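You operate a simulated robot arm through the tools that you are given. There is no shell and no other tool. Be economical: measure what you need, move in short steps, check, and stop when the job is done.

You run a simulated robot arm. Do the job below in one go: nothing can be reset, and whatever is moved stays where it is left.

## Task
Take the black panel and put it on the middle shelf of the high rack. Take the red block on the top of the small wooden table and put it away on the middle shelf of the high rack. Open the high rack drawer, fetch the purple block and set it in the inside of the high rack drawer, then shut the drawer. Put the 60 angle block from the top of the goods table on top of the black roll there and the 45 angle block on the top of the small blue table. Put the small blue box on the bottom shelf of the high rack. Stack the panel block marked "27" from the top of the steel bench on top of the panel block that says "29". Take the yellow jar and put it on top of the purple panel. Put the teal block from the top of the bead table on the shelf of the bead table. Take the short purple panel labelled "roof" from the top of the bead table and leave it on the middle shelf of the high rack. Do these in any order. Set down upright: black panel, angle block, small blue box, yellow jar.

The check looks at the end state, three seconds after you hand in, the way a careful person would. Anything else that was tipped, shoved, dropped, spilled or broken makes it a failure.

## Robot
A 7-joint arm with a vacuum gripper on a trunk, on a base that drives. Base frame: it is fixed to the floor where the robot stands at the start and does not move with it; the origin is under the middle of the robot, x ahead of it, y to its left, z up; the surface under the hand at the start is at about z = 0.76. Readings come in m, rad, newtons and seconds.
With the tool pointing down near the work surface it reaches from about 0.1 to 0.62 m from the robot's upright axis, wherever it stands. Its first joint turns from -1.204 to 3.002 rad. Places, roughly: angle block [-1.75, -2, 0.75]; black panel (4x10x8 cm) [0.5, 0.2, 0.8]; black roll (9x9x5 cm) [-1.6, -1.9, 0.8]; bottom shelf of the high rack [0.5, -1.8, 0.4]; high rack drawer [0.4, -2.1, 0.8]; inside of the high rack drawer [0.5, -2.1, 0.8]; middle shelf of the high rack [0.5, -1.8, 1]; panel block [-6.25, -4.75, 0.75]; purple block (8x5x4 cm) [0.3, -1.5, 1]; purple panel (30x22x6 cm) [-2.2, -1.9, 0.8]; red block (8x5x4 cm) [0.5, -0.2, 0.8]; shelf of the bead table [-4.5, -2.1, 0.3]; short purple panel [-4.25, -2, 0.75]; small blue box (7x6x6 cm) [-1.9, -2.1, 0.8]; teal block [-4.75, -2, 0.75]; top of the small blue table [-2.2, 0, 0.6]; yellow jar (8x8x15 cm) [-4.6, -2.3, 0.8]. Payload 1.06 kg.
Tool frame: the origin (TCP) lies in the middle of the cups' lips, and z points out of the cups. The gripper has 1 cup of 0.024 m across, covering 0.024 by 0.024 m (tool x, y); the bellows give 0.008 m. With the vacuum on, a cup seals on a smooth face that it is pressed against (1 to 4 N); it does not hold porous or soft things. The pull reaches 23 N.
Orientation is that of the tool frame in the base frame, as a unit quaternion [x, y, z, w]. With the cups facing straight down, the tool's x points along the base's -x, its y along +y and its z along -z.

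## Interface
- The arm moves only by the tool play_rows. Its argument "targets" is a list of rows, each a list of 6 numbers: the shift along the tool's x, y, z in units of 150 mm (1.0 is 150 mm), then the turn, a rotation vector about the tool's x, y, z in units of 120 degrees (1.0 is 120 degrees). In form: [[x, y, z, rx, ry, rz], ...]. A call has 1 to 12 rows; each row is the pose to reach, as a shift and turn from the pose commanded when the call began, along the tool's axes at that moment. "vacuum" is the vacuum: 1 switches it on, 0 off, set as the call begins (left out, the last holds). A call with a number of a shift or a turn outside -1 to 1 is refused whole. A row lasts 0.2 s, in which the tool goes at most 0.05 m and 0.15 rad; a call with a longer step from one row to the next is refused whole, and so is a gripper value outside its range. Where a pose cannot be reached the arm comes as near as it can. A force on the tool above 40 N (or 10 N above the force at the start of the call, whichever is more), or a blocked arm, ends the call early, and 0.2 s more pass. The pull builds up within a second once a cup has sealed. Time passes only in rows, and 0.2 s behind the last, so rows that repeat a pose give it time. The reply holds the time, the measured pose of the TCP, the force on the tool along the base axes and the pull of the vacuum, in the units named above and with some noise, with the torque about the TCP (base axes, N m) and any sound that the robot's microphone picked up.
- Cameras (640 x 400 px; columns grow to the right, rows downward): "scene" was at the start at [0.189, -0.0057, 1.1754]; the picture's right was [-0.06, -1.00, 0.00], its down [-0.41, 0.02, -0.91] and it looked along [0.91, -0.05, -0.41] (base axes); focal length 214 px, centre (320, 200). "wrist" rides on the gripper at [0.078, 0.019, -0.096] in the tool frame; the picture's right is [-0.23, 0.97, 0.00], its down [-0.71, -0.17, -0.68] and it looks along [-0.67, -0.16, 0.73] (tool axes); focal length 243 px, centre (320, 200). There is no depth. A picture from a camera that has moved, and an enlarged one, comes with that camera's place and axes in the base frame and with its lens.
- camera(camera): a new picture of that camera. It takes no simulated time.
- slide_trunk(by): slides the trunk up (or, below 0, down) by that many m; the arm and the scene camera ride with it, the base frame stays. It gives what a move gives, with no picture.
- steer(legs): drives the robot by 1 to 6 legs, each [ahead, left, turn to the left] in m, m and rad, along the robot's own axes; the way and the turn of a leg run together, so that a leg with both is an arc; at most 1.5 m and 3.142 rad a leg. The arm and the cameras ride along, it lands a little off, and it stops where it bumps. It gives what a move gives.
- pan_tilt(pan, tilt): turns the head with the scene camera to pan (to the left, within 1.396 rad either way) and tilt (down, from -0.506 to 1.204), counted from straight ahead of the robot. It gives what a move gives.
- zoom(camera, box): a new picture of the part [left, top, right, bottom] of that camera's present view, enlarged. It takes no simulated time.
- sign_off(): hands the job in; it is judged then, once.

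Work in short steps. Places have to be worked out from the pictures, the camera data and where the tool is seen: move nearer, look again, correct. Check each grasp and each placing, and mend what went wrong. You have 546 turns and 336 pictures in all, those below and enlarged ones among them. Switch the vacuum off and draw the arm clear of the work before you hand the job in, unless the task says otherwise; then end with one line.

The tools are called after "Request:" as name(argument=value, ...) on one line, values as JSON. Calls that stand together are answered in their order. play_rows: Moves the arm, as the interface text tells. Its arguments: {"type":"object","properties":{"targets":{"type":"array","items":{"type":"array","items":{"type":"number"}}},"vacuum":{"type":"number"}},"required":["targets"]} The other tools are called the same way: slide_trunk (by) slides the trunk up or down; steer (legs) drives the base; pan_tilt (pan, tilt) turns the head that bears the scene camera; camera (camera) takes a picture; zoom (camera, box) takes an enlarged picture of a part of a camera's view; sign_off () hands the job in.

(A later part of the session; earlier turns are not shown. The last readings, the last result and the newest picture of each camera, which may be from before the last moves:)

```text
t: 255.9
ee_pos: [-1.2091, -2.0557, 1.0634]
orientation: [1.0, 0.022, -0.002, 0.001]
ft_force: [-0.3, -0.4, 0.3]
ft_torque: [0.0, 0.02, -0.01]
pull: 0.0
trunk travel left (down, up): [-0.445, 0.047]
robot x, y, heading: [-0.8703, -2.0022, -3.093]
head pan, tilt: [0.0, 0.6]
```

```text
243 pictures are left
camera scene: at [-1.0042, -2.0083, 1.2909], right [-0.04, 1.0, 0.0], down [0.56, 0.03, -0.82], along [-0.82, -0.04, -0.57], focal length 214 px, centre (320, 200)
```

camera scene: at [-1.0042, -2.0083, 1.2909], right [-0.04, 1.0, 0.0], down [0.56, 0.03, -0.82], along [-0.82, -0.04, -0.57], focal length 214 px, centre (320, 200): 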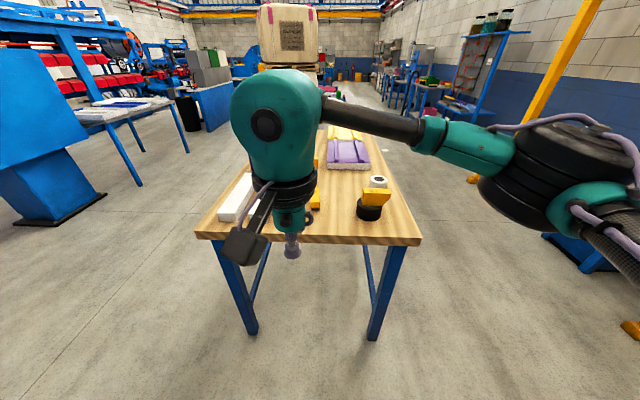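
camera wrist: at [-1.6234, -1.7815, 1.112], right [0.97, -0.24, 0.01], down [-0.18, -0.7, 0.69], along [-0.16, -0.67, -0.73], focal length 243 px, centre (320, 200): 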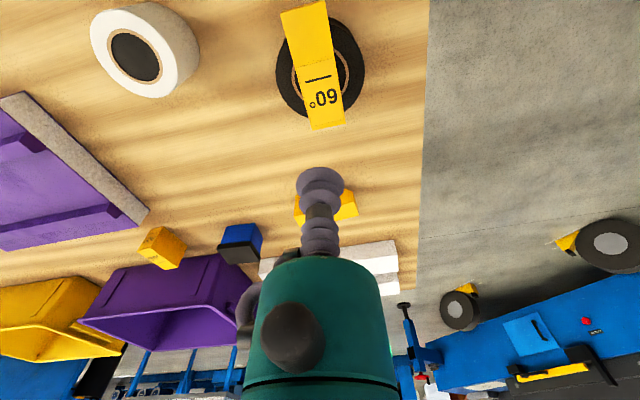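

Facing the table's left end. I'll drive 0.33 m ahead with a small heading correction and look.

Request:
steer(legs=[[0.33, 0.08, -0.045]])

Request:
pan_tilt(pan=0.1, tilt=0.7)

Request:
camera(camera="scene")

Request:
camera(camera="wrist")

```text
t: 258.1
ee_pos: [-1.5291, -2.1243, 1.0618]
orientation: [1.0, -0.001, -0.002, 0.002]
ft_force: [-0.3, -0.9, -0.3]
ft_torque: [0.0, -0.02, 0.01]
pull: 0.0
trunk travel left (down, up): [-0.445, 0.047]
robot x, y, heading: [-1.1876, -2.0876, 3.142]
head pan, tilt: [0.0, 0.6]
```

```text
t: 258.8
ee_pos: [-1.5274, -2.1242, 1.0635]
orientation: [1.0, -0.001, -0.003, 0.002]
ft_force: [0.7, 0.0, -0.4]
ft_torque: [-0.01, 0.05, -0.01]
pull: 0.1
trunk travel left (down, up): [-0.445, 0.047]
robot x, y, heading: [-1.1863, -2.0845, 3.136]
head pan, tilt: [0.099, 0.7]
```

```text
242 pictures are left
camera scene: at [-1.3174, -2.0953, 1.2823], right [-0.1, 1.0, 0.0], down [0.64, 0.06, -0.77], along [-0.76, -0.08, -0.64], focal length 214 px, centre (320, 200)
```

scene: 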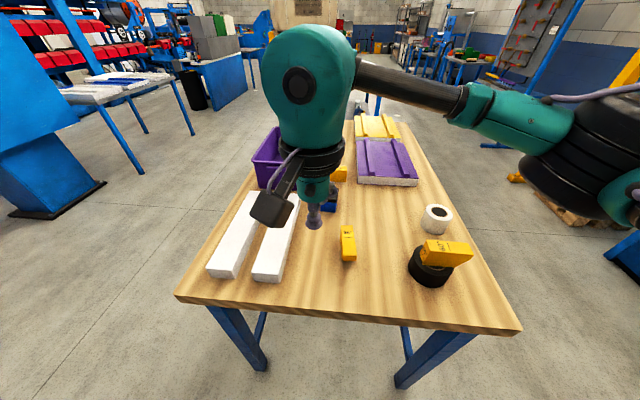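

```text
241 pictures are left
camera wrist: at [-1.45, -2.1437, 1.1573], right [-0.24, -0.97, 0.01], down [-0.7, 0.17, 0.69], along [-0.67, 0.16, -0.73], focal length 243 px, centre (320, 200)
```

wrist: 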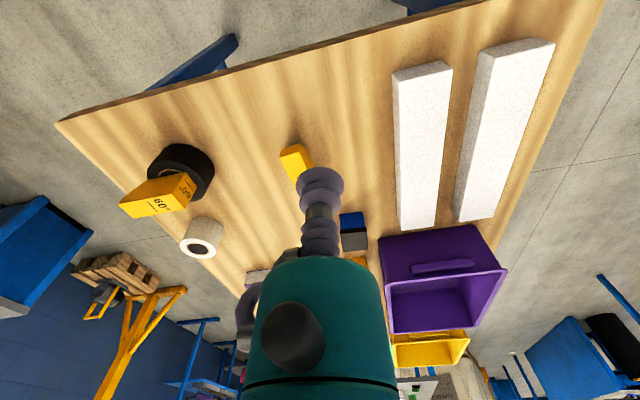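

The 45 block is at about (-1.70, -2.07). I'll move the tool above it and look again.

Request:
play_rows(targets=[[-0.2, -0.07, 0.15, 0, 0, 0], [-0.4, -0.14, 0.3, 0, 0, 0], [-0.6, -0.21, 0.45, 0, 0, 0], [-0.8, -0.28, 0.6, 0, 0, 0]])

Request:
camera(camera="wrist")

Request:
zoom(camera="scene", box=[260, 140, 460, 290])

```text
t: 259.8
ee_pos: [-1.649, -2.082, 0.9728]
orientation: [1.0, 0.0, -0.003, 0.002]
ft_force: [-0.4, -1.0, 0.3]
ft_torque: [0.04, -0.02, 0.01]
pull: 0.0
trunk travel left (down, up): [-0.445, 0.047]
robot x, y, heading: [-1.1831, -2.0883, 3.142]
head pan, tilt: [0.099, 0.7]
```

```text
240 pictures are left
camera wrist: at [-1.5708, -2.1017, 1.0673], right [-0.24, -0.97, 0.0], down [-0.7, 0.17, 0.69], along [-0.67, 0.16, -0.73], focal length 243 px, centre (320, 200)
```

wrist: 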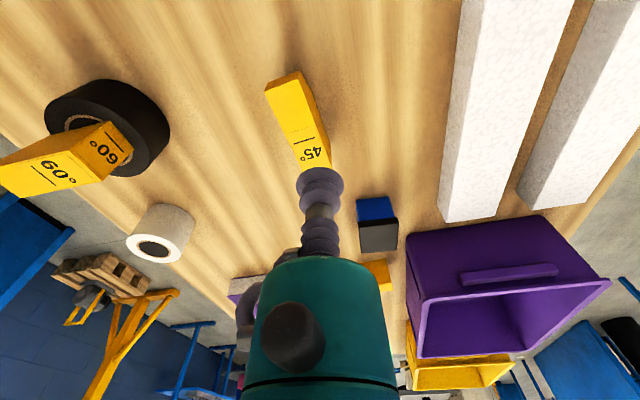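

```text
2.67 times, centred on (360, 215) of scene
camera zoom: at [-1.3177, -2.0952, 1.2822], right [-0.1, 1.0, 0.0], down [0.64, 0.06, -0.76], along [-0.76, -0.08, -0.64], focal length 572 px, centre (213, 160)
```

zoom: 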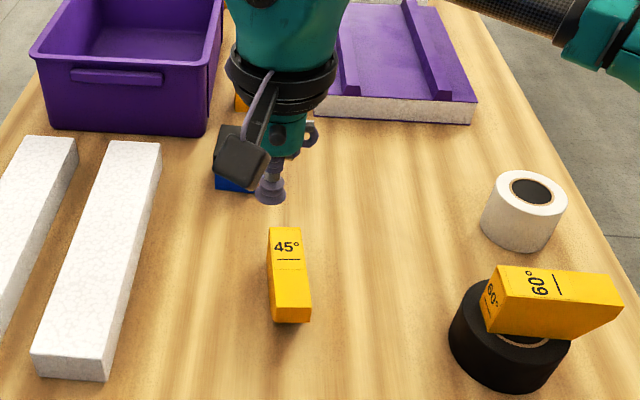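

The 45 block's top centre is (-1.68, -2.06). I'll align over its centre of mass and approach to 1 cm above.

Request:
play_rows(targets=[[-0.12, -0.07, 0.1, 0, 0, 0], [-0.23, -0.147, 0.3, 0, 0, 0], [-0.23, -0.147, 0.55, 0, 0, 0], [-0.23, -0.147, 0.73, 0, 0, 0]], vacuum=1)

Request:
camera(camera="wrist")

Request:
play_rows(targets=[[0, 0, 0.04, 0, 0, 0], [0, 0, 0.07, 0, 0, 0], [0, 0, 0.1, 0, 0, 0]])

```text
t: 260.8
ee_pos: [-1.6831, -2.0617, 0.8629]
orientation: [1.0, 0.0, -0.002, 0.002]
ft_force: [-1.2, -1.2, -0.2]
ft_torque: [0.01, 0.02, 0.02]
pull: 0.1
trunk travel left (down, up): [-0.445, 0.047]
robot x, y, heading: [-1.1849, -2.0876, 3.14]
head pan, tilt: [0.099, 0.7]
```

```text
238 pictures are left
camera wrist: at [-1.6052, -2.0803, 0.9574], right [-0.24, -0.97, 0.01], down [-0.7, 0.17, 0.69], along [-0.67, 0.16, -0.73], focal length 243 px, centre (320, 200)
```

wrist: 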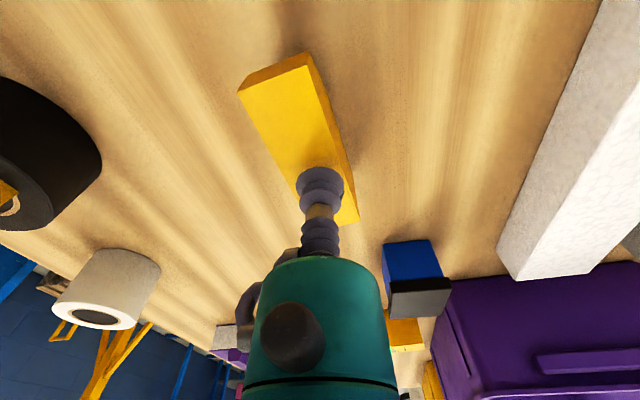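

```text
t: 261.6
ee_pos: [-1.6837, -2.0614, 0.8526]
orientation: [1.0, -0.001, -0.004, 0.004]
ft_force: [2.9, 0.4, 16.4]
ft_torque: [0.1, -0.05, -0.03]
pull: 23.2
trunk travel left (down, up): [-0.445, 0.047]
robot x, y, heading: [-1.1839, -2.0885, 3.142]
head pan, tilt: [0.099, 0.7]
```

Sealed. I'll lift, retract and back away toward the small blue table.

Request:
play_rows(targets=[[0, 0, -0.05, 0, 0, 0], [0, 0, -0.25, 0, 0, 0], [0, 0, -0.55, 0, 0, 0], [0, 0, -0.85, 0, 0, 0], [0.15, 0, -1, 0, 0, 0], [0.45, 0, -1, 0, 0, 0], [0.75, 0, -1, 0, 0, 0], [1, 0, -1, 0, 0, 0]])

Request:
steer(legs=[[-0.35, 0, 0], [0, -1.4, 0]])

Request:
pan_tilt(pan=-0.4, tilt=0.4)

Request:
camera(camera="scene")

Request:
camera(camera="wrist")

```text
t: 263.4
ee_pos: [-1.5349, -2.0598, 0.9974]
orientation: [1.0, -0.001, -0.002, 0.002]
ft_force: [1.1, -0.7, -1.4]
ft_torque: [0.02, 0.01, 0.0]
pull: 23.0
trunk travel left (down, up): [-0.445, 0.047]
robot x, y, heading: [-1.1884, -2.0881, 3.145]
head pan, tilt: [0.099, 0.7]
```

```text
t: 277.7
ee_pos: [-1.1746, -0.6494, 0.9967]
orientation: [1.0, -0.008, -0.002, 0.001]
ft_force: [-0.9, -0.1, -1.3]
ft_torque: [0.0, -0.02, -0.03]
pull: 22.7
trunk travel left (down, up): [-0.445, 0.047]
robot x, y, heading: [-0.8205, -0.6787, 3.131]
head pan, tilt: [0.099, 0.7]
```

```text
t: 278.7
ee_pos: [-1.1748, -0.6495, 0.9957]
orientation: [1.0, -0.007, -0.003, 0.002]
ft_force: [0.1, 0.2, -1.2]
ft_torque: [-0.01, -0.03, 0.0]
pull: 23.2
trunk travel left (down, up): [-0.445, 0.047]
robot x, y, heading: [-0.8242, -0.6779, 3.127]
head pan, tilt: [-0.4, 0.4]
```

```text
237 pictures are left
camera scene: at [-0.9571, -0.6439, 1.3091], right [0.4, 0.92, 0.0], down [0.36, -0.16, -0.92], along [-0.84, 0.37, -0.39], focal length 214 px, centre (320, 200)
```

scene: 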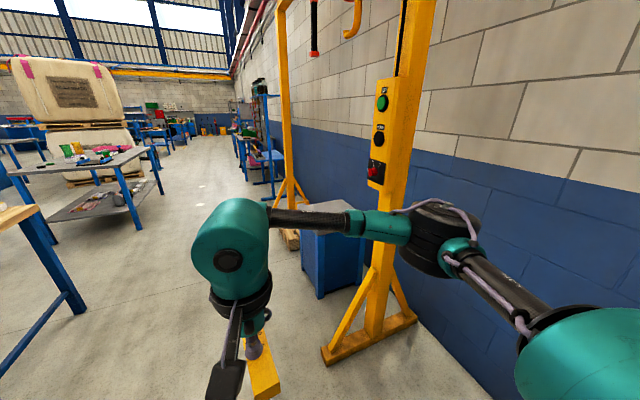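

```text
236 pictures are left
camera wrist: at [-1.0973, -0.6702, 1.0917], right [-0.25, -0.97, 0.01], down [-0.7, 0.19, 0.69], along [-0.67, 0.17, -0.73], focal length 243 px, centre (320, 200)
```

wrist: 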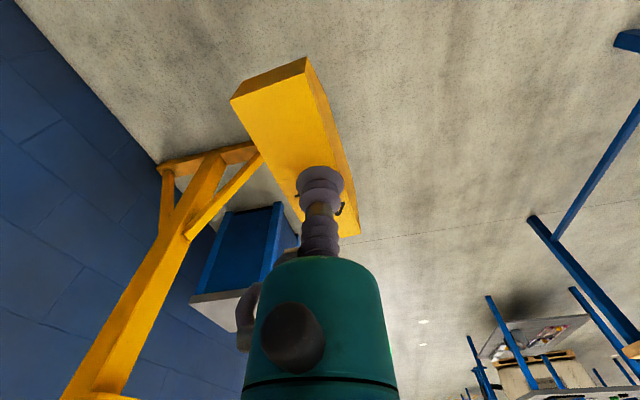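

The small blue table is the blue cabinet under the yellow gantry. I'll drive ahead to x≈-2.2, then turn right to face it (+y).

Request:
steer(legs=[[1.35, 0, 0.01], [0, 0, -1.57]])

Request:
pan_tilt(pan=0.0, tilt=0.7)

Request:
camera(camera="scene")

Request:
camera(camera="wrist")

```text
t: 289.4
ee_pos: [-2.1646, -0.3328, 0.9964]
orientation: [-0.702, 0.712, 0.003, 0.001]
ft_force: [-0.7, 0.0, -0.4]
ft_torque: [0.03, 0.01, 0.01]
pull: 22.8
trunk travel left (down, up): [-0.445, 0.047]
robot x, y, heading: [-2.1962, -0.681, 1.562]
head pan, tilt: [-0.4, 0.4]
```

```text
t: 290.3
ee_pos: [-2.1634, -0.3337, 0.997]
orientation: [-0.702, 0.712, 0.004, 0.001]
ft_force: [0.8, 0.4, -1.7]
ft_torque: [-0.01, 0.02, 0.01]
pull: 23.0
trunk travel left (down, up): [-0.445, 0.047]
robot x, y, heading: [-2.1963, -0.6817, 1.561]
head pan, tilt: [0.0, 0.7]
```

```text
235 pictures are left
camera scene: at [-2.1924, -0.5506, 1.2823], right [1.0, -0.01, 0.0], down [-0.01, -0.64, -0.77], along [0.01, 0.77, -0.64], focal length 214 px, centre (320, 200)
```

scene: 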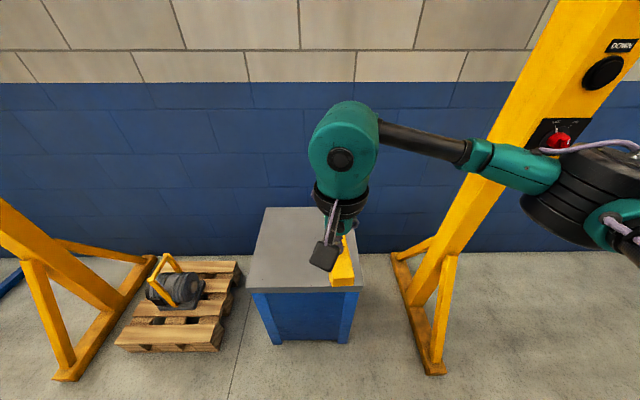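

```text
234 pictures are left
camera wrist: at [-2.1843, -0.4124, 1.0917], right [-0.97, 0.25, 0.01], down [0.18, 0.7, 0.69], along [0.17, 0.67, -0.73], focal length 243 px, centre (320, 200)
```

wrist: 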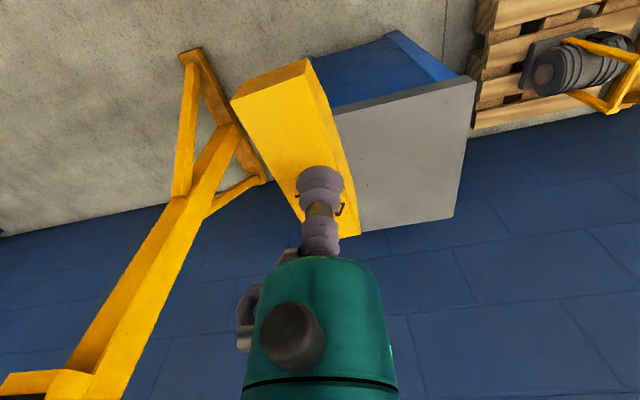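

The blue table top spans x≈-2.43 to -2.05 and y≈-0.2 to 0.2. I'll move a bit left and ahead, then extend the arm over it.

Request:
steer(legs=[[0.1, 0.09, 0.01]])

Request:
play_rows(targets=[[-0.25, 0, 0, 0, 0, 0], [-0.5, 0, 0, 0, 0, 0], [-0.75, 0, 0, 0, 0, 0], [-1, 0, 0, 0, 0, 0]])

Request:
slide_trunk(by=-0.22)

Request:
camera(camera="scene")

Request:
camera(camera="wrist")

```text
t: 291.7
ee_pos: [-2.2564, -0.2351, 0.9955]
orientation: [-0.705, 0.709, 0.003, 0.001]
ft_force: [-0.2, -1.4, -0.4]
ft_torque: [-0.05, 0.0, 0.0]
pull: 23.0
trunk travel left (down, up): [-0.445, 0.047]
robot x, y, heading: [-2.286, -0.5869, 1.569]
head pan, tilt: [0.0, 0.7]
```

```text
t: 292.7
ee_pos: [-2.2562, -0.0842, 0.9982]
orientation: [-0.705, 0.709, 0.003, 0.0]
ft_force: [-0.2, 0.4, -0.8]
ft_torque: [-0.02, 0.04, 0.02]
pull: 23.8
trunk travel left (down, up): [-0.445, 0.047]
robot x, y, heading: [-2.2831, -0.5856, 1.566]
head pan, tilt: [0.0, 0.7]
```

```text
t: 295.1
ee_pos: [-2.2567, -0.0853, 0.777]
orientation: [-0.705, 0.71, 0.003, 0.0]
ft_force: [-0.6, 0.3, -0.5]
ft_torque: [0.0, 0.01, -0.02]
pull: 23.2
trunk travel left (down, up): [-0.225, 0.267]
robot x, y, heading: [-2.2801, -0.5864, 1.566]
head pan, tilt: [0.0, 0.7]
```

```text
233 pictures are left
camera scene: at [-2.2829, -0.3821, 1.0522], right [1.0, -0.01, 0.0], down [0.0, -0.64, -0.76], along [0.0, 0.76, -0.64], focal length 214 px, centre (320, 200)
```

scene: 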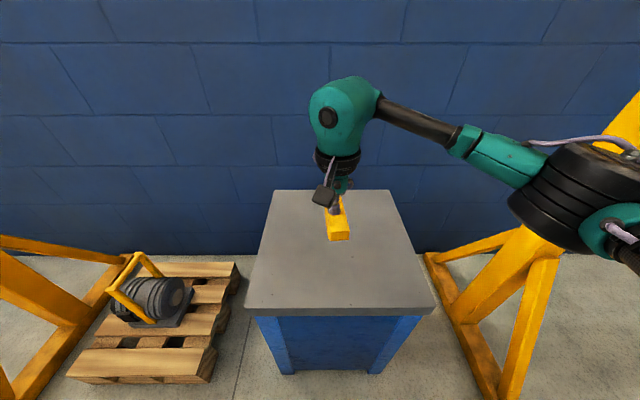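

```text
232 pictures are left
camera wrist: at [-2.2752, -0.1644, 0.8727], right [-0.97, 0.24, 0.01], down [0.18, 0.7, 0.69], along [0.16, 0.67, -0.73], focal length 243 px, centre (320, 200)
```

wrist: 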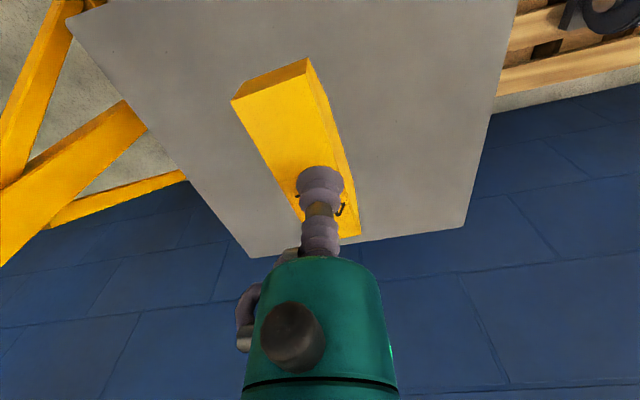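

The block hangs over the table well inside its edges. I'll lower in steps.

Request:
play_rows(targets=[[0, 0, 0.2, 0, 0, 0], [0, 0, 0.4, 0, 0, 0], [0, 0, 0.6, 0, 0, 0]])

Request:
camera(camera="wrist")

Request:
zoom(camera="scene", box=[240, 160, 440, 320])

```text
t: 295.9
ee_pos: [-2.2566, -0.0855, 0.6878]
orientation: [-0.705, 0.71, 0.003, -0.001]
ft_force: [-0.1, 0.4, -1.1]
ft_torque: [-0.02, 0.02, 0.0]
pull: 23.4
trunk travel left (down, up): [-0.225, 0.267]
robot x, y, heading: [-2.2885, -0.587, 1.566]
head pan, tilt: [0.0, 0.7]
```

```text
231 pictures are left
camera wrist: at [-2.2762, -0.1639, 0.7827], right [-0.97, 0.24, 0.01], down [0.18, 0.7, 0.69], along [0.16, 0.67, -0.73], focal length 243 px, centre (320, 200)
```

wrist: 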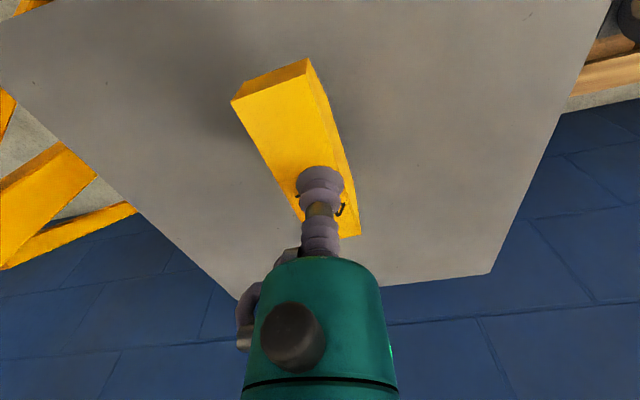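

```text
2.50 times, centred on (340, 240) of scene
camera zoom: at [-2.2829, -0.382, 1.0522], right [1.0, -0.01, 0.0], down [0.0, -0.64, -0.76], along [0.0, 0.76, -0.64], focal length 536 px, centre (270, 100)
```

zoom: 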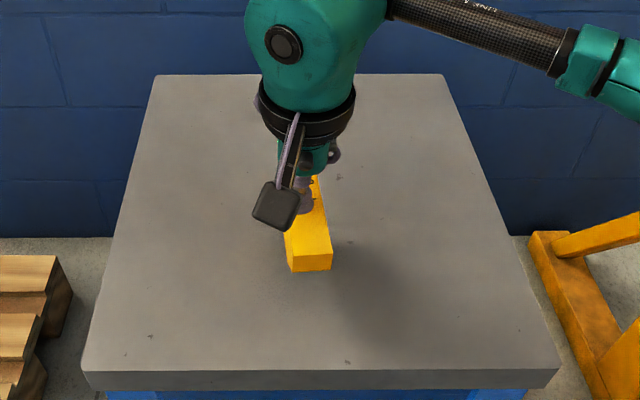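

Close to the surface. I'll take finer steps down.

Request:
play_rows(targets=[[0, 0, 0.04, 0, 0, 0], [0, 0, 0.08, 0, 0, 0], [0, 0, 0.12, 0, 0, 0]])

Request:
play_rows(targets=[[0, 0, 0.03, 0, 0, 0], [0, 0, 0.06, 0, 0, 0]])

```text
t: 296.7
ee_pos: [-2.2559, -0.0846, 0.6687]
orientation: [-0.705, 0.709, 0.003, 0.0]
ft_force: [-0.6, 0.7, -1.6]
ft_torque: [0.01, 0.03, -0.02]
pull: 22.7
trunk travel left (down, up): [-0.225, 0.267]
robot x, y, heading: [-2.2856, -0.5848, 1.568]
head pan, tilt: [0.0, 0.7]
```

```text
t: 297.3
ee_pos: [-2.2558, -0.0838, 0.6616]
orientation: [-0.705, 0.709, 0.003, 0.001]
ft_force: [0.0, 0.6, -1.6]
ft_torque: [0.0, 0.05, 0.01]
pull: 23.1
trunk travel left (down, up): [-0.225, 0.267]
robot x, y, heading: [-2.2849, -0.5885, 1.568]
head pan, tilt: [0.0, 0.7]
```

Request:
play_rows(targets=[[0, 0, 0.02, 0, 0, 0], [0, 0, 0.04, 0, 0, 0]])

Request:
play_rows(targets=[[0, 0, 0.02, 0, 0, 0], [0, 0, 0.04, 0, 0, 0]])

```text
t: 297.9
ee_pos: [-2.2562, -0.0838, 0.6555]
orientation: [-0.705, 0.709, 0.003, 0.0]
ft_force: [-1.1, -0.1, -1.3]
ft_torque: [0.0, 0.02, -0.02]
pull: 23.1
trunk travel left (down, up): [-0.225, 0.267]
robot x, y, heading: [-2.2825, -0.5886, 1.567]
head pan, tilt: [0.0, 0.7]
```

```text
t: 298.5
ee_pos: [-2.2556, -0.0836, 0.6512]
orientation: [-0.705, 0.709, 0.005, 0.001]
ft_force: [2.4, 0.4, 16.3]
ft_torque: [-0.07, -0.08, 0.02]
pull: 22.4
trunk travel left (down, up): [-0.225, 0.267]
robot x, y, heading: [-2.287, -0.5833, 1.568]
head pan, tilt: [0.0, 0.7]
```

Contact at 0.651. I'll release and lift.

Request:
play_rows(targets=[[0, 0, -0.015, 0, 0, 0], [0, 0, -0.02, 0, 0, 0], [0, 0, -0.02, 0, 0, 0], [0, 0, -0.02, 0, 0, 0], [0, 0, -0.02, 0, 0, 0]], vacuum=0)

Request:
play_rows(targets=[[0, 0, -0.05, 0, 0, 0], [0, 0, -0.2, 0, 0, 0], [0, 0, -0.45, 0, 0, 0], [0, 0, -0.7, 0, 0, 0], [0.2, 0, -0.9, 0, 0, 0], [0.5, 0, -1, 0, 0, 0]])

Request:
slide_trunk(by=0.22)

Request:
camera(camera="scene")

```text
t: 299.7
ee_pos: [-2.2553, -0.085, 0.653]
orientation: [-0.705, 0.709, 0.004, 0.001]
ft_force: [0.9, 1.0, 0.5]
ft_torque: [0.02, -0.01, -0.04]
pull: 0.0
trunk travel left (down, up): [-0.225, 0.267]
robot x, y, heading: [-2.2876, -0.5841, 1.568]
head pan, tilt: [0.0, 0.7]
```

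```text
t: 301.1
ee_pos: [-2.2532, -0.1625, 0.8018]
orientation: [-0.705, 0.71, 0.003, 0.001]
ft_force: [-0.1, -0.1, 0.5]
ft_torque: [-0.01, 0.02, 0.02]
pull: 0.1
trunk travel left (down, up): [-0.225, 0.267]
robot x, y, heading: [-2.2853, -0.5832, 1.562]
head pan, tilt: [0.0, 0.7]
```

```text
t: 303.4
ee_pos: [-2.2554, -0.1594, 1.0205]
orientation: [-0.705, 0.709, 0.003, 0.0]
ft_force: [0.3, 0.1, -0.4]
ft_torque: [0.01, -0.02, 0.04]
pull: 0.0
trunk travel left (down, up): [-0.445, 0.047]
robot x, y, heading: [-2.2839, -0.5822, 1.562]
head pan, tilt: [0.0, 0.7]
```

```text
229 pictures are left
camera scene: at [-2.2833, -0.4527, 1.2822], right [1.0, -0.01, 0.0], down [0.0, -0.64, -0.76], along [0.0, 0.76, -0.64], focal length 214 px, centre (320, 200)
```

scene: 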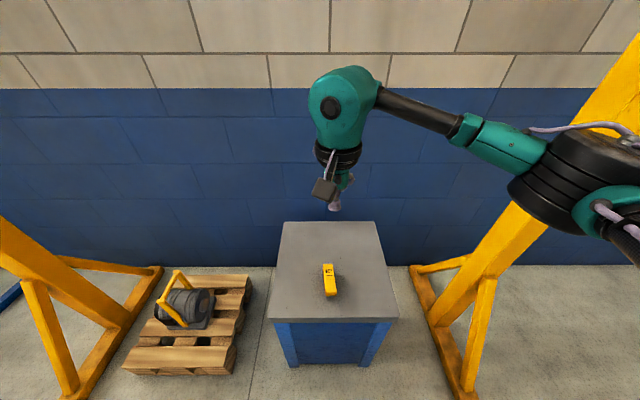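

The 45 block stands on the blue table. Next is the small blue box: back out, turn left, and return to the goods table's left end.

Request:
steer(legs=[[-0.1, 0, 0], [0, 0, 1.57], [-1.42, 0, 0], [0, 1.43, 0]])

Request:
pan_tilt(pan=0.1, tilt=0.6)

Request:
camera(camera="scene")

```text
t: 327.3
ee_pos: [-1.2311, -2.0801, 1.0212]
orientation: [0.999, 0.041, -0.002, 0.002]
ft_force: [-0.8, -0.8, 0.7]
ft_torque: [0.02, 0.02, -0.01]
pull: 0.1
trunk travel left (down, up): [-0.445, 0.047]
robot x, y, heading: [-0.8045, -2.0711, -3.056]
head pan, tilt: [0.0, 0.7]
```

```text
t: 327.9
ee_pos: [-1.2323, -2.0799, 1.0203]
orientation: [0.999, 0.041, -0.003, 0.001]
ft_force: [-0.7, 0.7, -0.2]
ft_torque: [0.0, -0.01, -0.01]
pull: 0.1
trunk travel left (down, up): [-0.445, 0.047]
robot x, y, heading: [-0.8025, -2.0706, -3.056]
head pan, tilt: [0.099, 0.6]
```

```text
228 pictures are left
camera scene: at [-0.9399, -2.0906, 1.2909], right [-0.18, 0.98, 0.0], down [0.56, 0.1, -0.82], along [-0.81, -0.15, -0.57], focal length 214 px, centre (320, 200)
```

scene: 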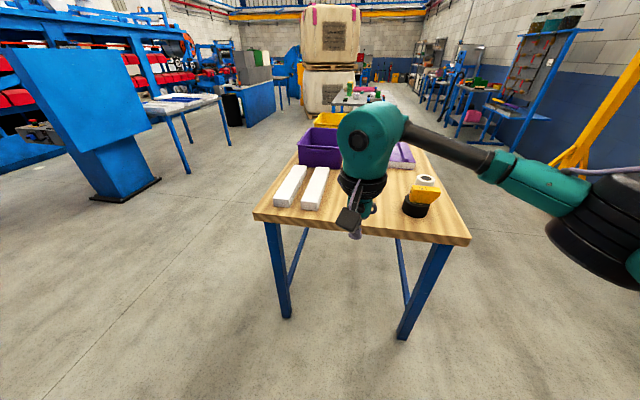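

I'll correct the heading, drive up close to the table end and look.

Request:
steer(legs=[[0, 0, -0.085], [0.42, 0.03, 0]])

Request:
pan_tilt(pan=0.1, tilt=0.7)

Request:
camera(camera="scene")

Request:
camera(camera="wrist")

```text
t: 331.1
ee_pos: [-1.6571, -2.0679, 1.0205]
orientation: [1.0, -0.004, -0.003, 0.002]
ft_force: [0.0, -0.1, 1.1]
ft_torque: [0.02, 0.0, 0.0]
pull: 0.1
trunk travel left (down, up): [-0.445, 0.047]
robot x, y, heading: [-1.2305, -2.0966, 3.135]
head pan, tilt: [0.099, 0.6]
```

```text
t: 331.7
ee_pos: [-1.6574, -2.068, 1.0206]
orientation: [1.0, -0.004, -0.002, 0.002]
ft_force: [-0.4, -0.5, -0.2]
ft_torque: [-0.03, -0.04, -0.04]
pull: 0.0
trunk travel left (down, up): [-0.445, 0.047]
robot x, y, heading: [-1.2347, -2.0971, 3.135]
head pan, tilt: [0.099, 0.7]
```

```text
227 pictures are left
camera scene: at [-1.3643, -2.106, 1.2823], right [-0.09, 1.0, 0.0], down [0.64, 0.06, -0.77], along [-0.76, -0.07, -0.64], focal length 214 px, centre (320, 200)
```

scene: 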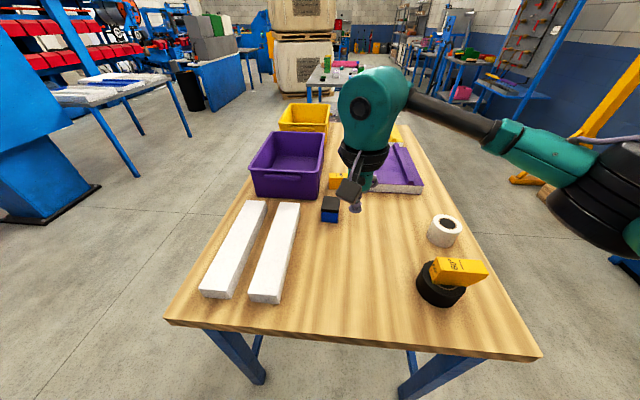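

```text
226 pictures are left
camera wrist: at [-1.5797, -2.0881, 1.1161], right [-0.24, -0.97, 0.01], down [-0.7, 0.18, 0.69], along [-0.67, 0.16, -0.73], focal length 243 px, centre (320, 200)
```

wrist: 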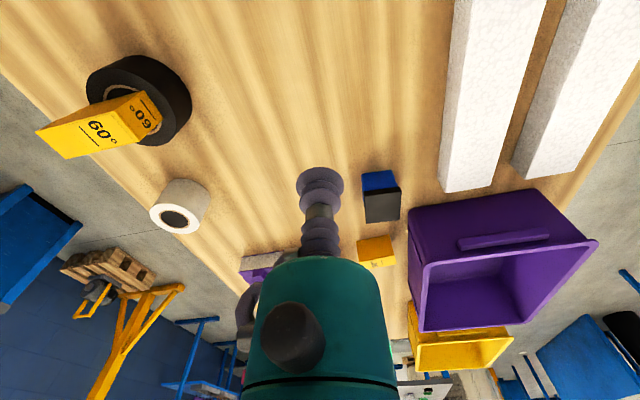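

The box lid is at about (-1.857, -2.118). I'll creep 1.5 cm ahead, then extend toward it at moderate height.

Request:
steer(legs=[[0.02, 0.02, 0]])

Request:
play_rows(targets=[[-0.2, 0.1, 0.15, 0, 0, 0], [-0.4, 0.2, 0.3, 0, 0, 0], [-0.6, 0.2, 0.45, 0, 0, 0], [-0.85, 0.2, 0.6, 0, 0, 0]])

Request:
camera(camera="wrist")

```text
t: 332.6
ee_pos: [-1.6779, -2.0889, 1.0223]
orientation: [1.0, -0.005, -0.003, 0.001]
ft_force: [0.3, 0.6, -0.6]
ft_torque: [0.05, 0.01, -0.01]
pull: 0.0
trunk travel left (down, up): [-0.445, 0.047]
robot x, y, heading: [-1.2522, -2.1164, 3.137]
head pan, tilt: [0.099, 0.7]
```

```text
t: 333.6
ee_pos: [-1.8035, -2.116, 0.9327]
orientation: [1.0, -0.003, -0.003, 0.002]
ft_force: [0.0, 0.5, -0.4]
ft_torque: [-0.02, -0.03, 0.02]
pull: 0.1
trunk travel left (down, up): [-0.445, 0.047]
robot x, y, heading: [-1.2553, -2.1176, 3.138]
head pan, tilt: [0.099, 0.7]
```

```text
225 pictures are left
camera wrist: at [-1.7264, -2.1356, 1.0272], right [-0.24, -0.97, 0.0], down [-0.7, 0.18, 0.69], along [-0.67, 0.16, -0.73], focal length 243 px, centre (320, 200)
```

wrist: 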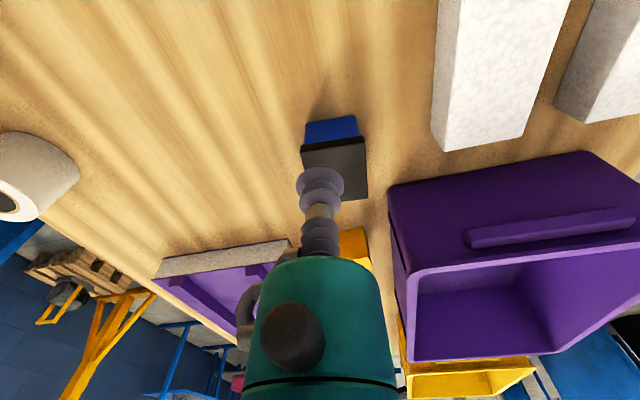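

The lid centre is at (-1.852, -2.12), within reach. I'll move over it and down to just above.

Request:
play_rows(targets=[[-0.16, 0.02, 0.1, 0, 0, 0], [-0.32, 0.03, 0.2, 0, 0, 0], [-0.32, 0.03, 0.36, 0, 0, 0]], vacuum=1)

Request:
camera(camera="wrist")

Request:
zoom(camera="scene", box=[280, 140, 420, 250])

```text
t: 334.4
ee_pos: [-1.8294, -2.119, 0.8889]
orientation: [1.0, -0.004, -0.003, 0.001]
ft_force: [0.7, 0.3, 0.1]
ft_torque: [-0.01, -0.01, -0.02]
pull: 0.0
out of reach, approached as far as the arm can: row 2, 3
trunk travel left (down, up): [-0.445, 0.047]
robot x, y, heading: [-1.2512, -2.1173, 3.133]
head pan, tilt: [0.099, 0.7]
```

```text
224 pictures are left
camera wrist: at [-1.7523, -2.1385, 0.9836], right [-0.24, -0.97, 0.01], down [-0.7, 0.18, 0.69], along [-0.67, 0.16, -0.73], focal length 243 px, centre (320, 200)
```

wrist: 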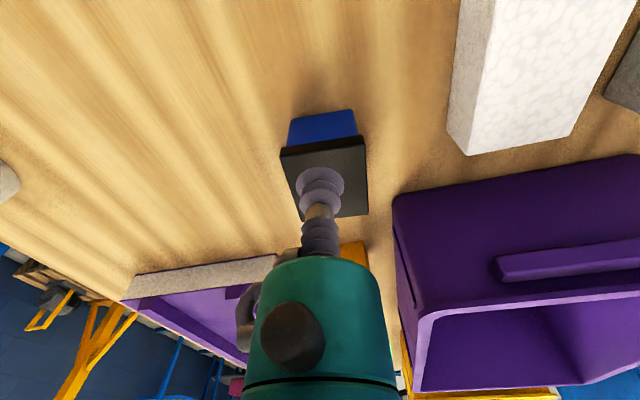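

```text
3.64 times, centred on (350, 195) of scene
camera zoom: at [-1.3846, -2.1257, 1.2822], right [-0.09, 1.0, 0.0], down [0.64, 0.06, -0.76], along [-0.76, -0.07, -0.64], focal length 780 px, centre (211, 218)
```

zoom: 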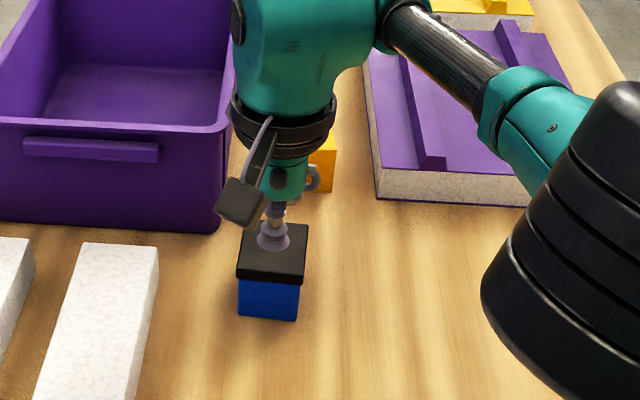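

At the reach limit with the trunk high. I'll raise the arm, lower the trunk to gain reach, then extend again.

Request:
play_rows(targets=[[0.1, 0, -0.3, 0, 0, 0], [0.2, 0, -0.6, 0, 0, 0], [0.2, 0, -0.8, 0, 0, 0]])

Request:
slide_trunk(by=-0.12)

Request:
play_rows(targets=[[-0.15, 0, 0, 0, 0, 0], [-0.3, 0, 0, 0, 0, 0], [-0.36, 0, 0, 0, 0, 0]])

Request:
camera(camera="wrist")

```text
t: 335.2
ee_pos: [-1.798, -2.1187, 1.0079]
orientation: [1.0, -0.005, -0.003, 0.001]
ft_force: [-0.1, 0.4, 0.1]
ft_torque: [0.0, 0.03, 0.04]
pull: 0.2
trunk travel left (down, up): [-0.445, 0.047]
robot x, y, heading: [-1.2534, -2.1165, 3.134]
head pan, tilt: [0.099, 0.7]
```

```text
t: 336.7
ee_pos: [-1.7997, -2.1196, 0.8895]
orientation: [1.0, -0.005, -0.003, 0.002]
ft_force: [0.3, -0.2, 0.0]
ft_torque: [0.01, 0.01, 0.06]
pull: 0.1
trunk travel left (down, up): [-0.325, 0.167]
robot x, y, heading: [-1.2518, -2.1209, 3.136]
head pan, tilt: [0.099, 0.7]
```

```text
t: 337.5
ee_pos: [-1.855, -2.1189, 0.8897]
orientation: [1.0, -0.004, -0.003, 0.002]
ft_force: [-0.2, 0.8, -0.5]
ft_torque: [-0.01, 0.01, -0.01]
pull: 0.1
trunk travel left (down, up): [-0.325, 0.167]
robot x, y, heading: [-1.2532, -2.1159, 3.137]
head pan, tilt: [0.099, 0.7]
```

```text
222 pictures are left
camera wrist: at [-1.7772, -2.1395, 0.9841], right [-0.24, -0.97, 0.01], down [-0.7, 0.18, 0.69], along [-0.67, 0.16, -0.73], focal length 243 px, centre (320, 200)
```

wrist: 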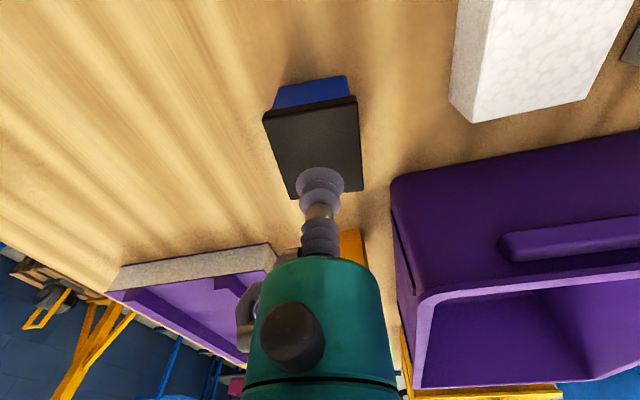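

The cup is over the lid centre. I'll press down gently.

Request:
play_rows(targets=[[0, -0.0, 0.08, 0, 0, 0], [0, 0, 0.14, 0, 0, 0], [0, 0, 0.17, 0, 0, 0], [0, 0, 0.19, 0, 0, 0], [0, 0, 0.21, 0, 0, 0]])

```text
t: 338.7
ee_pos: [-1.8545, -2.1195, 0.858]
orientation: [1.0, -0.004, -0.003, 0.002]
ft_force: [-1.8, -1.4, 3.0]
ft_torque: [0.02, 0.01, -0.02]
pull: 23.2
trunk travel left (down, up): [-0.325, 0.167]
robot x, y, heading: [-1.2504, -2.1181, 3.133]
head pan, tilt: [0.099, 0.7]
```

Sealed at 0.858. I'll lift slowly and check that the whole box comes along.

Request:
play_rows(targets=[[0, 0, -0.05, 0, 0, 0], [0, 0, -0.15, 0, 0, 0], [0, 0, -0.3, 0, 0, 0], [0, 0, -0.45, 0, 0, 0]])

Request:
camera(camera="wrist")

Request:
zoom(camera="scene", box=[280, 120, 420, 250])

```text
t: 339.7
ee_pos: [-1.8528, -2.1174, 0.9251]
orientation: [1.0, -0.004, -0.003, 0.002]
ft_force: [-0.6, 1.1, -0.7]
ft_torque: [-0.02, 0.0, 0.0]
pull: 23.5
trunk travel left (down, up): [-0.325, 0.167]
robot x, y, heading: [-1.253, -2.1174, 3.139]
head pan, tilt: [0.099, 0.7]
```

```text
221 pictures are left
camera wrist: at [-1.7759, -2.1382, 1.0189], right [-0.24, -0.97, 0.0], down [-0.7, 0.18, 0.69], along [-0.67, 0.16, -0.73], focal length 243 px, centre (320, 200)
```

wrist: 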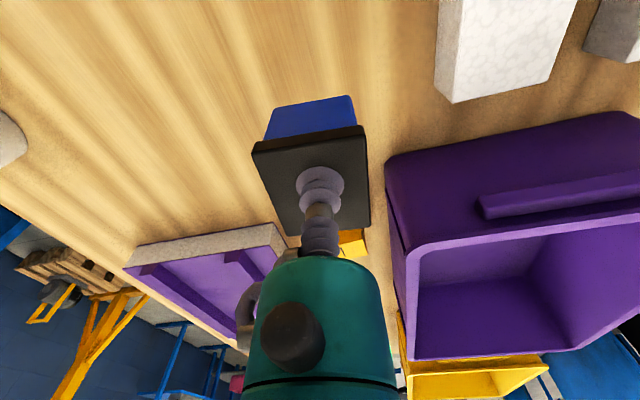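

```text
3.08 times, centred on (350, 185) of scene
camera zoom: at [-1.4323, -2.1252, 1.1503], right [-0.09, 1.0, 0.0], down [0.64, 0.06, -0.77], along [-0.76, -0.07, -0.64], focal length 660 px, centre (228, 246)
```

zoom: 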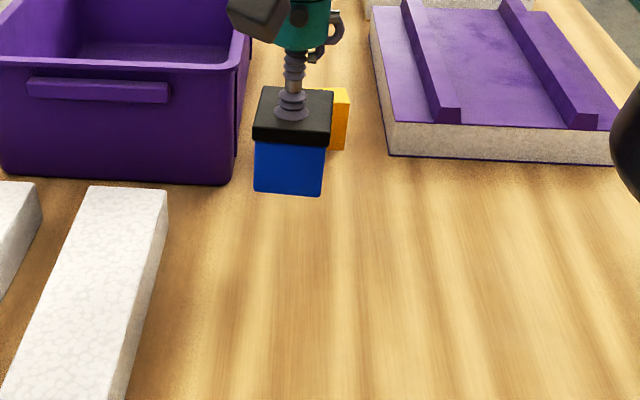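

The box is whole and held. I'll lift, retract, back away, turn around to face the rack, and lower for the bottom shelf.

Request:
play_rows(targets=[[0, 0, -0.25, 0, 0, 0], [0.2, 0, -0.45, 0, 0, 0], [0.5, 0, -0.5, 0, 0, 0], [0.8, 0, -0.5, 0, 0, 0], [1, 0, -0.5, 0, 0, 0]])

Request:
steer(legs=[[-0.4, 0, 0], [0, -0.35, 0], [0, 0, 3.14]])

Request:
pan_tilt(pan=0.0, tilt=0.5)

Request:
camera(camera="scene")

```text
t: 340.9
ee_pos: [-1.7005, -2.118, 0.9995]
orientation: [1.0, -0.005, -0.002, 0.002]
ft_force: [0.2, -0.3, -0.4]
ft_torque: [0.01, 0.0, 0.0]
pull: 22.3
trunk travel left (down, up): [-0.325, 0.167]
robot x, y, heading: [-1.2485, -2.1155, 3.138]
head pan, tilt: [0.099, 0.7]
```

```text
t: 353.8
ee_pos: [-0.3938, -1.8103, 0.9981]
orientation: [0.044, 0.999, 0.002, 0.003]
ft_force: [-0.2, 0.0, -1.2]
ft_torque: [0.0, -0.01, 0.02]
pull: 22.8
trunk travel left (down, up): [-0.325, 0.167]
robot x, y, heading: [-0.8374, -1.774, -0.082]
head pan, tilt: [0.099, 0.7]
```

```text
t: 354.5
ee_pos: [-0.3931, -1.8099, 0.9991]
orientation: [0.045, 0.999, 0.001, 0.004]
ft_force: [0.2, 0.2, -1.3]
ft_torque: [-0.04, -0.01, -0.01]
pull: 23.4
trunk travel left (down, up): [-0.325, 0.167]
robot x, y, heading: [-0.8433, -1.7763, -0.087]
head pan, tilt: [0.0, 0.499]
```

```text
219 pictures are left
camera scene: at [-0.6536, -1.7924, 1.1679], right [-0.09, -1.0, 0.0], down [-0.48, 0.04, -0.88], along [0.87, -0.08, -0.48], focal length 214 px, centre (320, 200)
```

scene: 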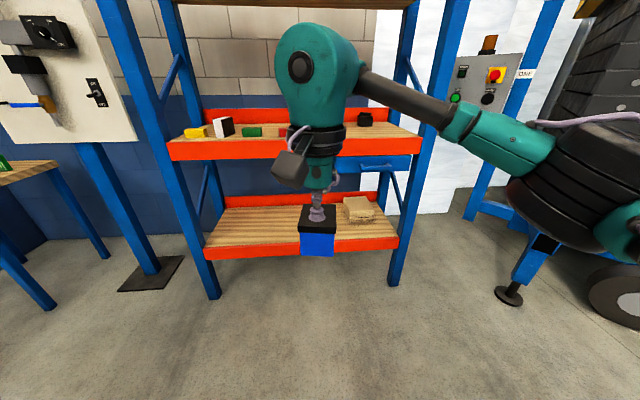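

I'll fix the heading, shift left, and lower the trunk fully so the arm can enter at the bottom shelf.

Request:
steer(legs=[[0, 0.1, 0.085]])

Request:
slide_trunk(by=-0.31)

Request:
steer(legs=[[0.3, 0, 0]])

Request:
camera(camera="scene")

Request:
camera(camera="wrist")

```text
t: 356.0
ee_pos: [-0.3868, -1.6743, 0.9978]
orientation: [0.001, 1.0, 0.002, 0.002]
ft_force: [0.4, 0.0, -2.0]
ft_torque: [-0.01, 0.0, 0.0]
pull: 22.6
trunk travel left (down, up): [-0.325, 0.167]
robot x, y, heading: [-0.8387, -1.6777, -0.0]
head pan, tilt: [0.0, 0.499]
```

```text
t: 359.1
ee_pos: [-0.3871, -1.6725, 0.6881]
orientation: [0.0, 1.0, 0.002, 0.003]
ft_force: [-0.9, -0.4, -0.2]
ft_torque: [0.0, -0.02, -0.01]
pull: 23.0
trunk travel left (down, up): [-0.015, 0.477]
robot x, y, heading: [-0.8359, -1.6761, -0.0]
head pan, tilt: [0.0, 0.499]
```

```text
t: 361.1
ee_pos: [-0.091, -1.6857, 0.6873]
orientation: [0.011, 1.0, 0.002, 0.002]
ft_force: [0.3, -0.1, -1.4]
ft_torque: [0.0, -0.01, 0.01]
pull: 23.5
trunk travel left (down, up): [-0.015, 0.477]
robot x, y, heading: [-0.539, -1.681, -0.02]
head pan, tilt: [0.0, 0.499]
```

```text
218 pictures are left
camera scene: at [-0.2608, -1.6871, 0.8477], right [-0.02, -1.0, 0.0], down [-0.48, 0.01, -0.88], along [0.88, -0.02, -0.48], focal length 214 px, centre (320, 200)
```

scene: 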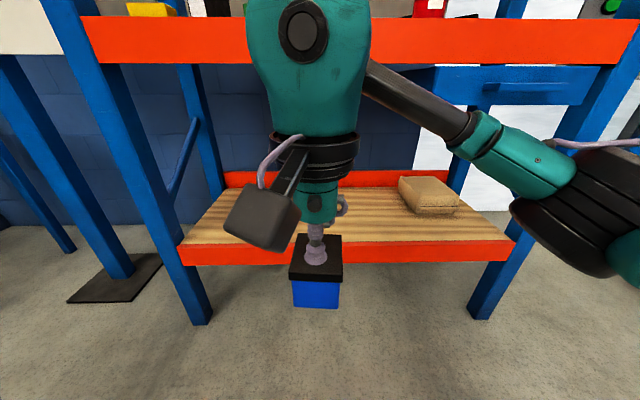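

```text
217 pictures are left
camera wrist: at [-0.1698, -1.6662, 0.7836], right [0.26, 0.97, 0.01], down [0.7, -0.19, 0.69], along [0.67, -0.17, -0.73], focal length 243 px, centre (320, 200)
```

wrist: 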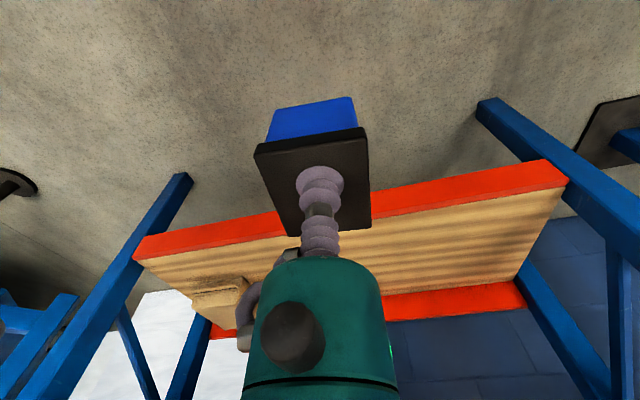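

The bottom shelf is at z≈0.42 by my estimate. I'll lower the arm to TCP z≈0.54 and look again to refine.

Request:
play_rows(targets=[[0, 0, 0.25, 0, 0, 0], [0, 0, 0.5, 0, 0, 0], [0, 0, 0.75, 0, 0, 0], [0, 0, 0.97, 0, 0, 0]])

Request:
steer(legs=[[0.12, 0, 0.02]])

Request:
camera(camera="scene")

Request:
camera(camera="wrist")

```text
t: 362.1
ee_pos: [-0.0913, -1.6838, 0.5419]
orientation: [0.01, 1.0, 0.002, 0.004]
ft_force: [-0.1, 0.0, -0.7]
ft_torque: [0.02, 0.03, -0.03]
pull: 22.8
trunk travel left (down, up): [-0.015, 0.477]
robot x, y, heading: [-0.5414, -1.6787, -0.019]
head pan, tilt: [0.0, 0.499]
```

```text
t: 363.4
ee_pos: [0.0269, -1.6767, 0.5413]
orientation: [0.002, 1.0, 0.002, 0.003]
ft_force: [0.1, -0.1, -0.7]
ft_torque: [0.03, 0.04, 0.03]
pull: 22.6
trunk travel left (down, up): [-0.015, 0.477]
robot x, y, heading: [-0.4222, -1.6832, -0.005]
head pan, tilt: [0.0, 0.499]
```

```text
216 pictures are left
camera scene: at [-0.1423, -1.683, 0.8477], right [0.0, -1.0, 0.0], down [-0.48, 0.0, -0.88], along [0.88, 0.0, -0.48], focal length 214 px, centre (320, 200)
```

scene: 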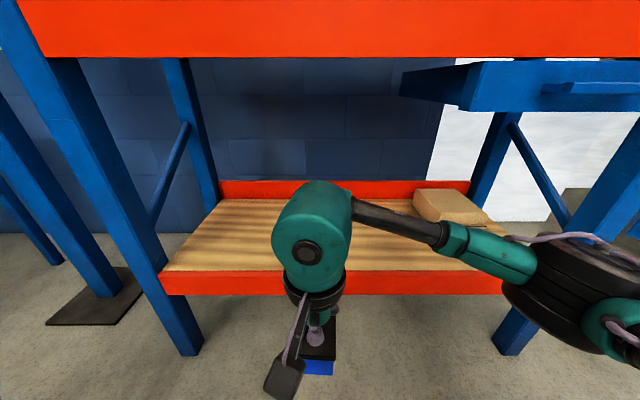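

```text
215 pictures are left
camera wrist: at [-0.0526, -1.6585, 0.6363], right [0.24, 0.97, 0.01], down [0.7, -0.18, 0.69], along [0.67, -0.16, -0.73], focal length 243 px, centre (320, 200)
```

wrist: 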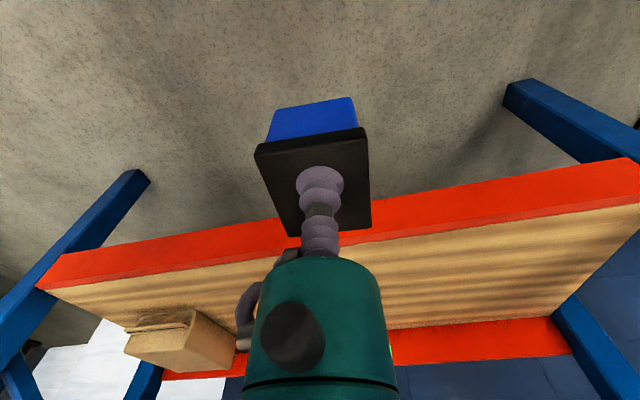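

Triangulated: shelf z≈0.42, front edge x≈0.25. The box bottom at 0.48 clears it. I'll drive ahead 0.15 m and extend.

Request:
steer(legs=[[0.15, 0, 0]])

Request:
play_rows(targets=[[-0.25, 0, 0, 0, 0, 0], [-0.5, 0, 0, 0, 0, 0], [-0.75, 0, 0, 0, 0, 0], [-1, 0, 0, 0, 0, 0]])

Request:
camera(camera="scene")

Request:
camera(camera="wrist")

```text
t: 364.8
ee_pos: [0.1775, -1.6757, 0.5417]
orientation: [0.0, 1.0, 0.001, 0.002]
ft_force: [0.0, -0.5, -0.9]
ft_torque: [-0.01, 0.0, 0.01]
pull: 22.9
trunk travel left (down, up): [-0.015, 0.477]
robot x, y, heading: [-0.2708, -1.6811, 0.003]
head pan, tilt: [0.0, 0.499]
```

```text
t: 365.8
ee_pos: [0.3262, -1.6757, 0.5405]
orientation: [0.0, 1.0, 0.001, 0.003]
ft_force: [0.4, 0.1, -1.8]
ft_torque: [0.02, -0.02, -0.02]
pull: 22.6
trunk travel left (down, up): [-0.015, 0.477]
robot x, y, heading: [-0.2693, -1.679, 0.001]
head pan, tilt: [0.0, 0.499]
```

```text
214 pictures are left
camera scene: at [0.0084, -1.6826, 0.8477], right [0.0, -1.0, 0.0], down [-0.48, 0.0, -0.88], along [0.88, 0.0, -0.48], focal length 214 px, centre (320, 200)
```

scene: 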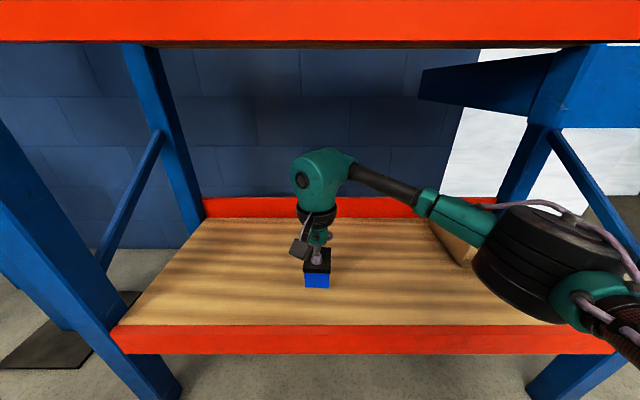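

```text
213 pictures are left
camera wrist: at [0.2465, -1.6579, 0.6344], right [0.24, 0.97, 0.0], down [0.7, -0.17, 0.69], along [0.67, -0.16, -0.73], focal length 243 px, centre (320, 200)
```

wrist: 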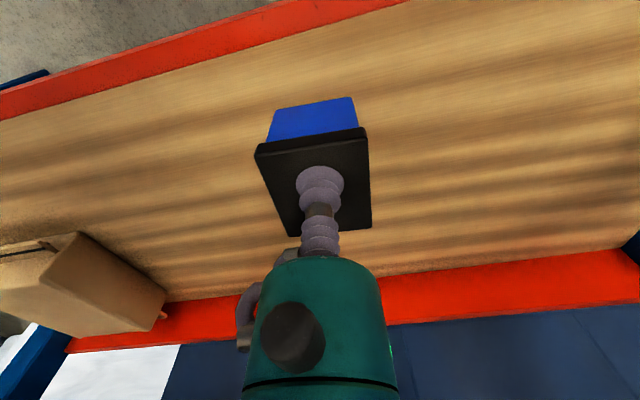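

The box is over clear shelf. I'll lower it.

Request:
play_rows(targets=[[0, 0, 0.12, 0, 0, 0], [0, 0, 0.24, 0, 0, 0], [0, 0, 0.33, 0, 0, 0], [0, 0, 0.36, 0, 0, 0]])

Request:
play_rows(targets=[[0, 0, 0.02, 0, 0, 0], [0, 0, 0.04, 0, 0, 0]])

```text
t: 366.8
ee_pos: [0.3282, -1.6738, 0.4877]
orientation: [0.0, 1.0, 0.002, 0.002]
ft_force: [0.2, 0.0, -1.3]
ft_torque: [-0.04, 0.02, 0.0]
pull: 22.5
trunk travel left (down, up): [-0.015, 0.477]
robot x, y, heading: [-0.2696, -1.6818, 0.004]
head pan, tilt: [0.0, 0.499]
```

```text
t: 367.4
ee_pos: [0.3274, -1.6758, 0.4824]
orientation: [0.0, 1.0, 0.002, 0.003]
ft_force: [0.4, -0.8, -0.8]
ft_torque: [0.01, 0.02, -0.01]
pull: 23.3
trunk travel left (down, up): [-0.015, 0.477]
robot x, y, heading: [-0.2678, -1.6814, 0.0]
head pan, tilt: [0.0, 0.499]
```

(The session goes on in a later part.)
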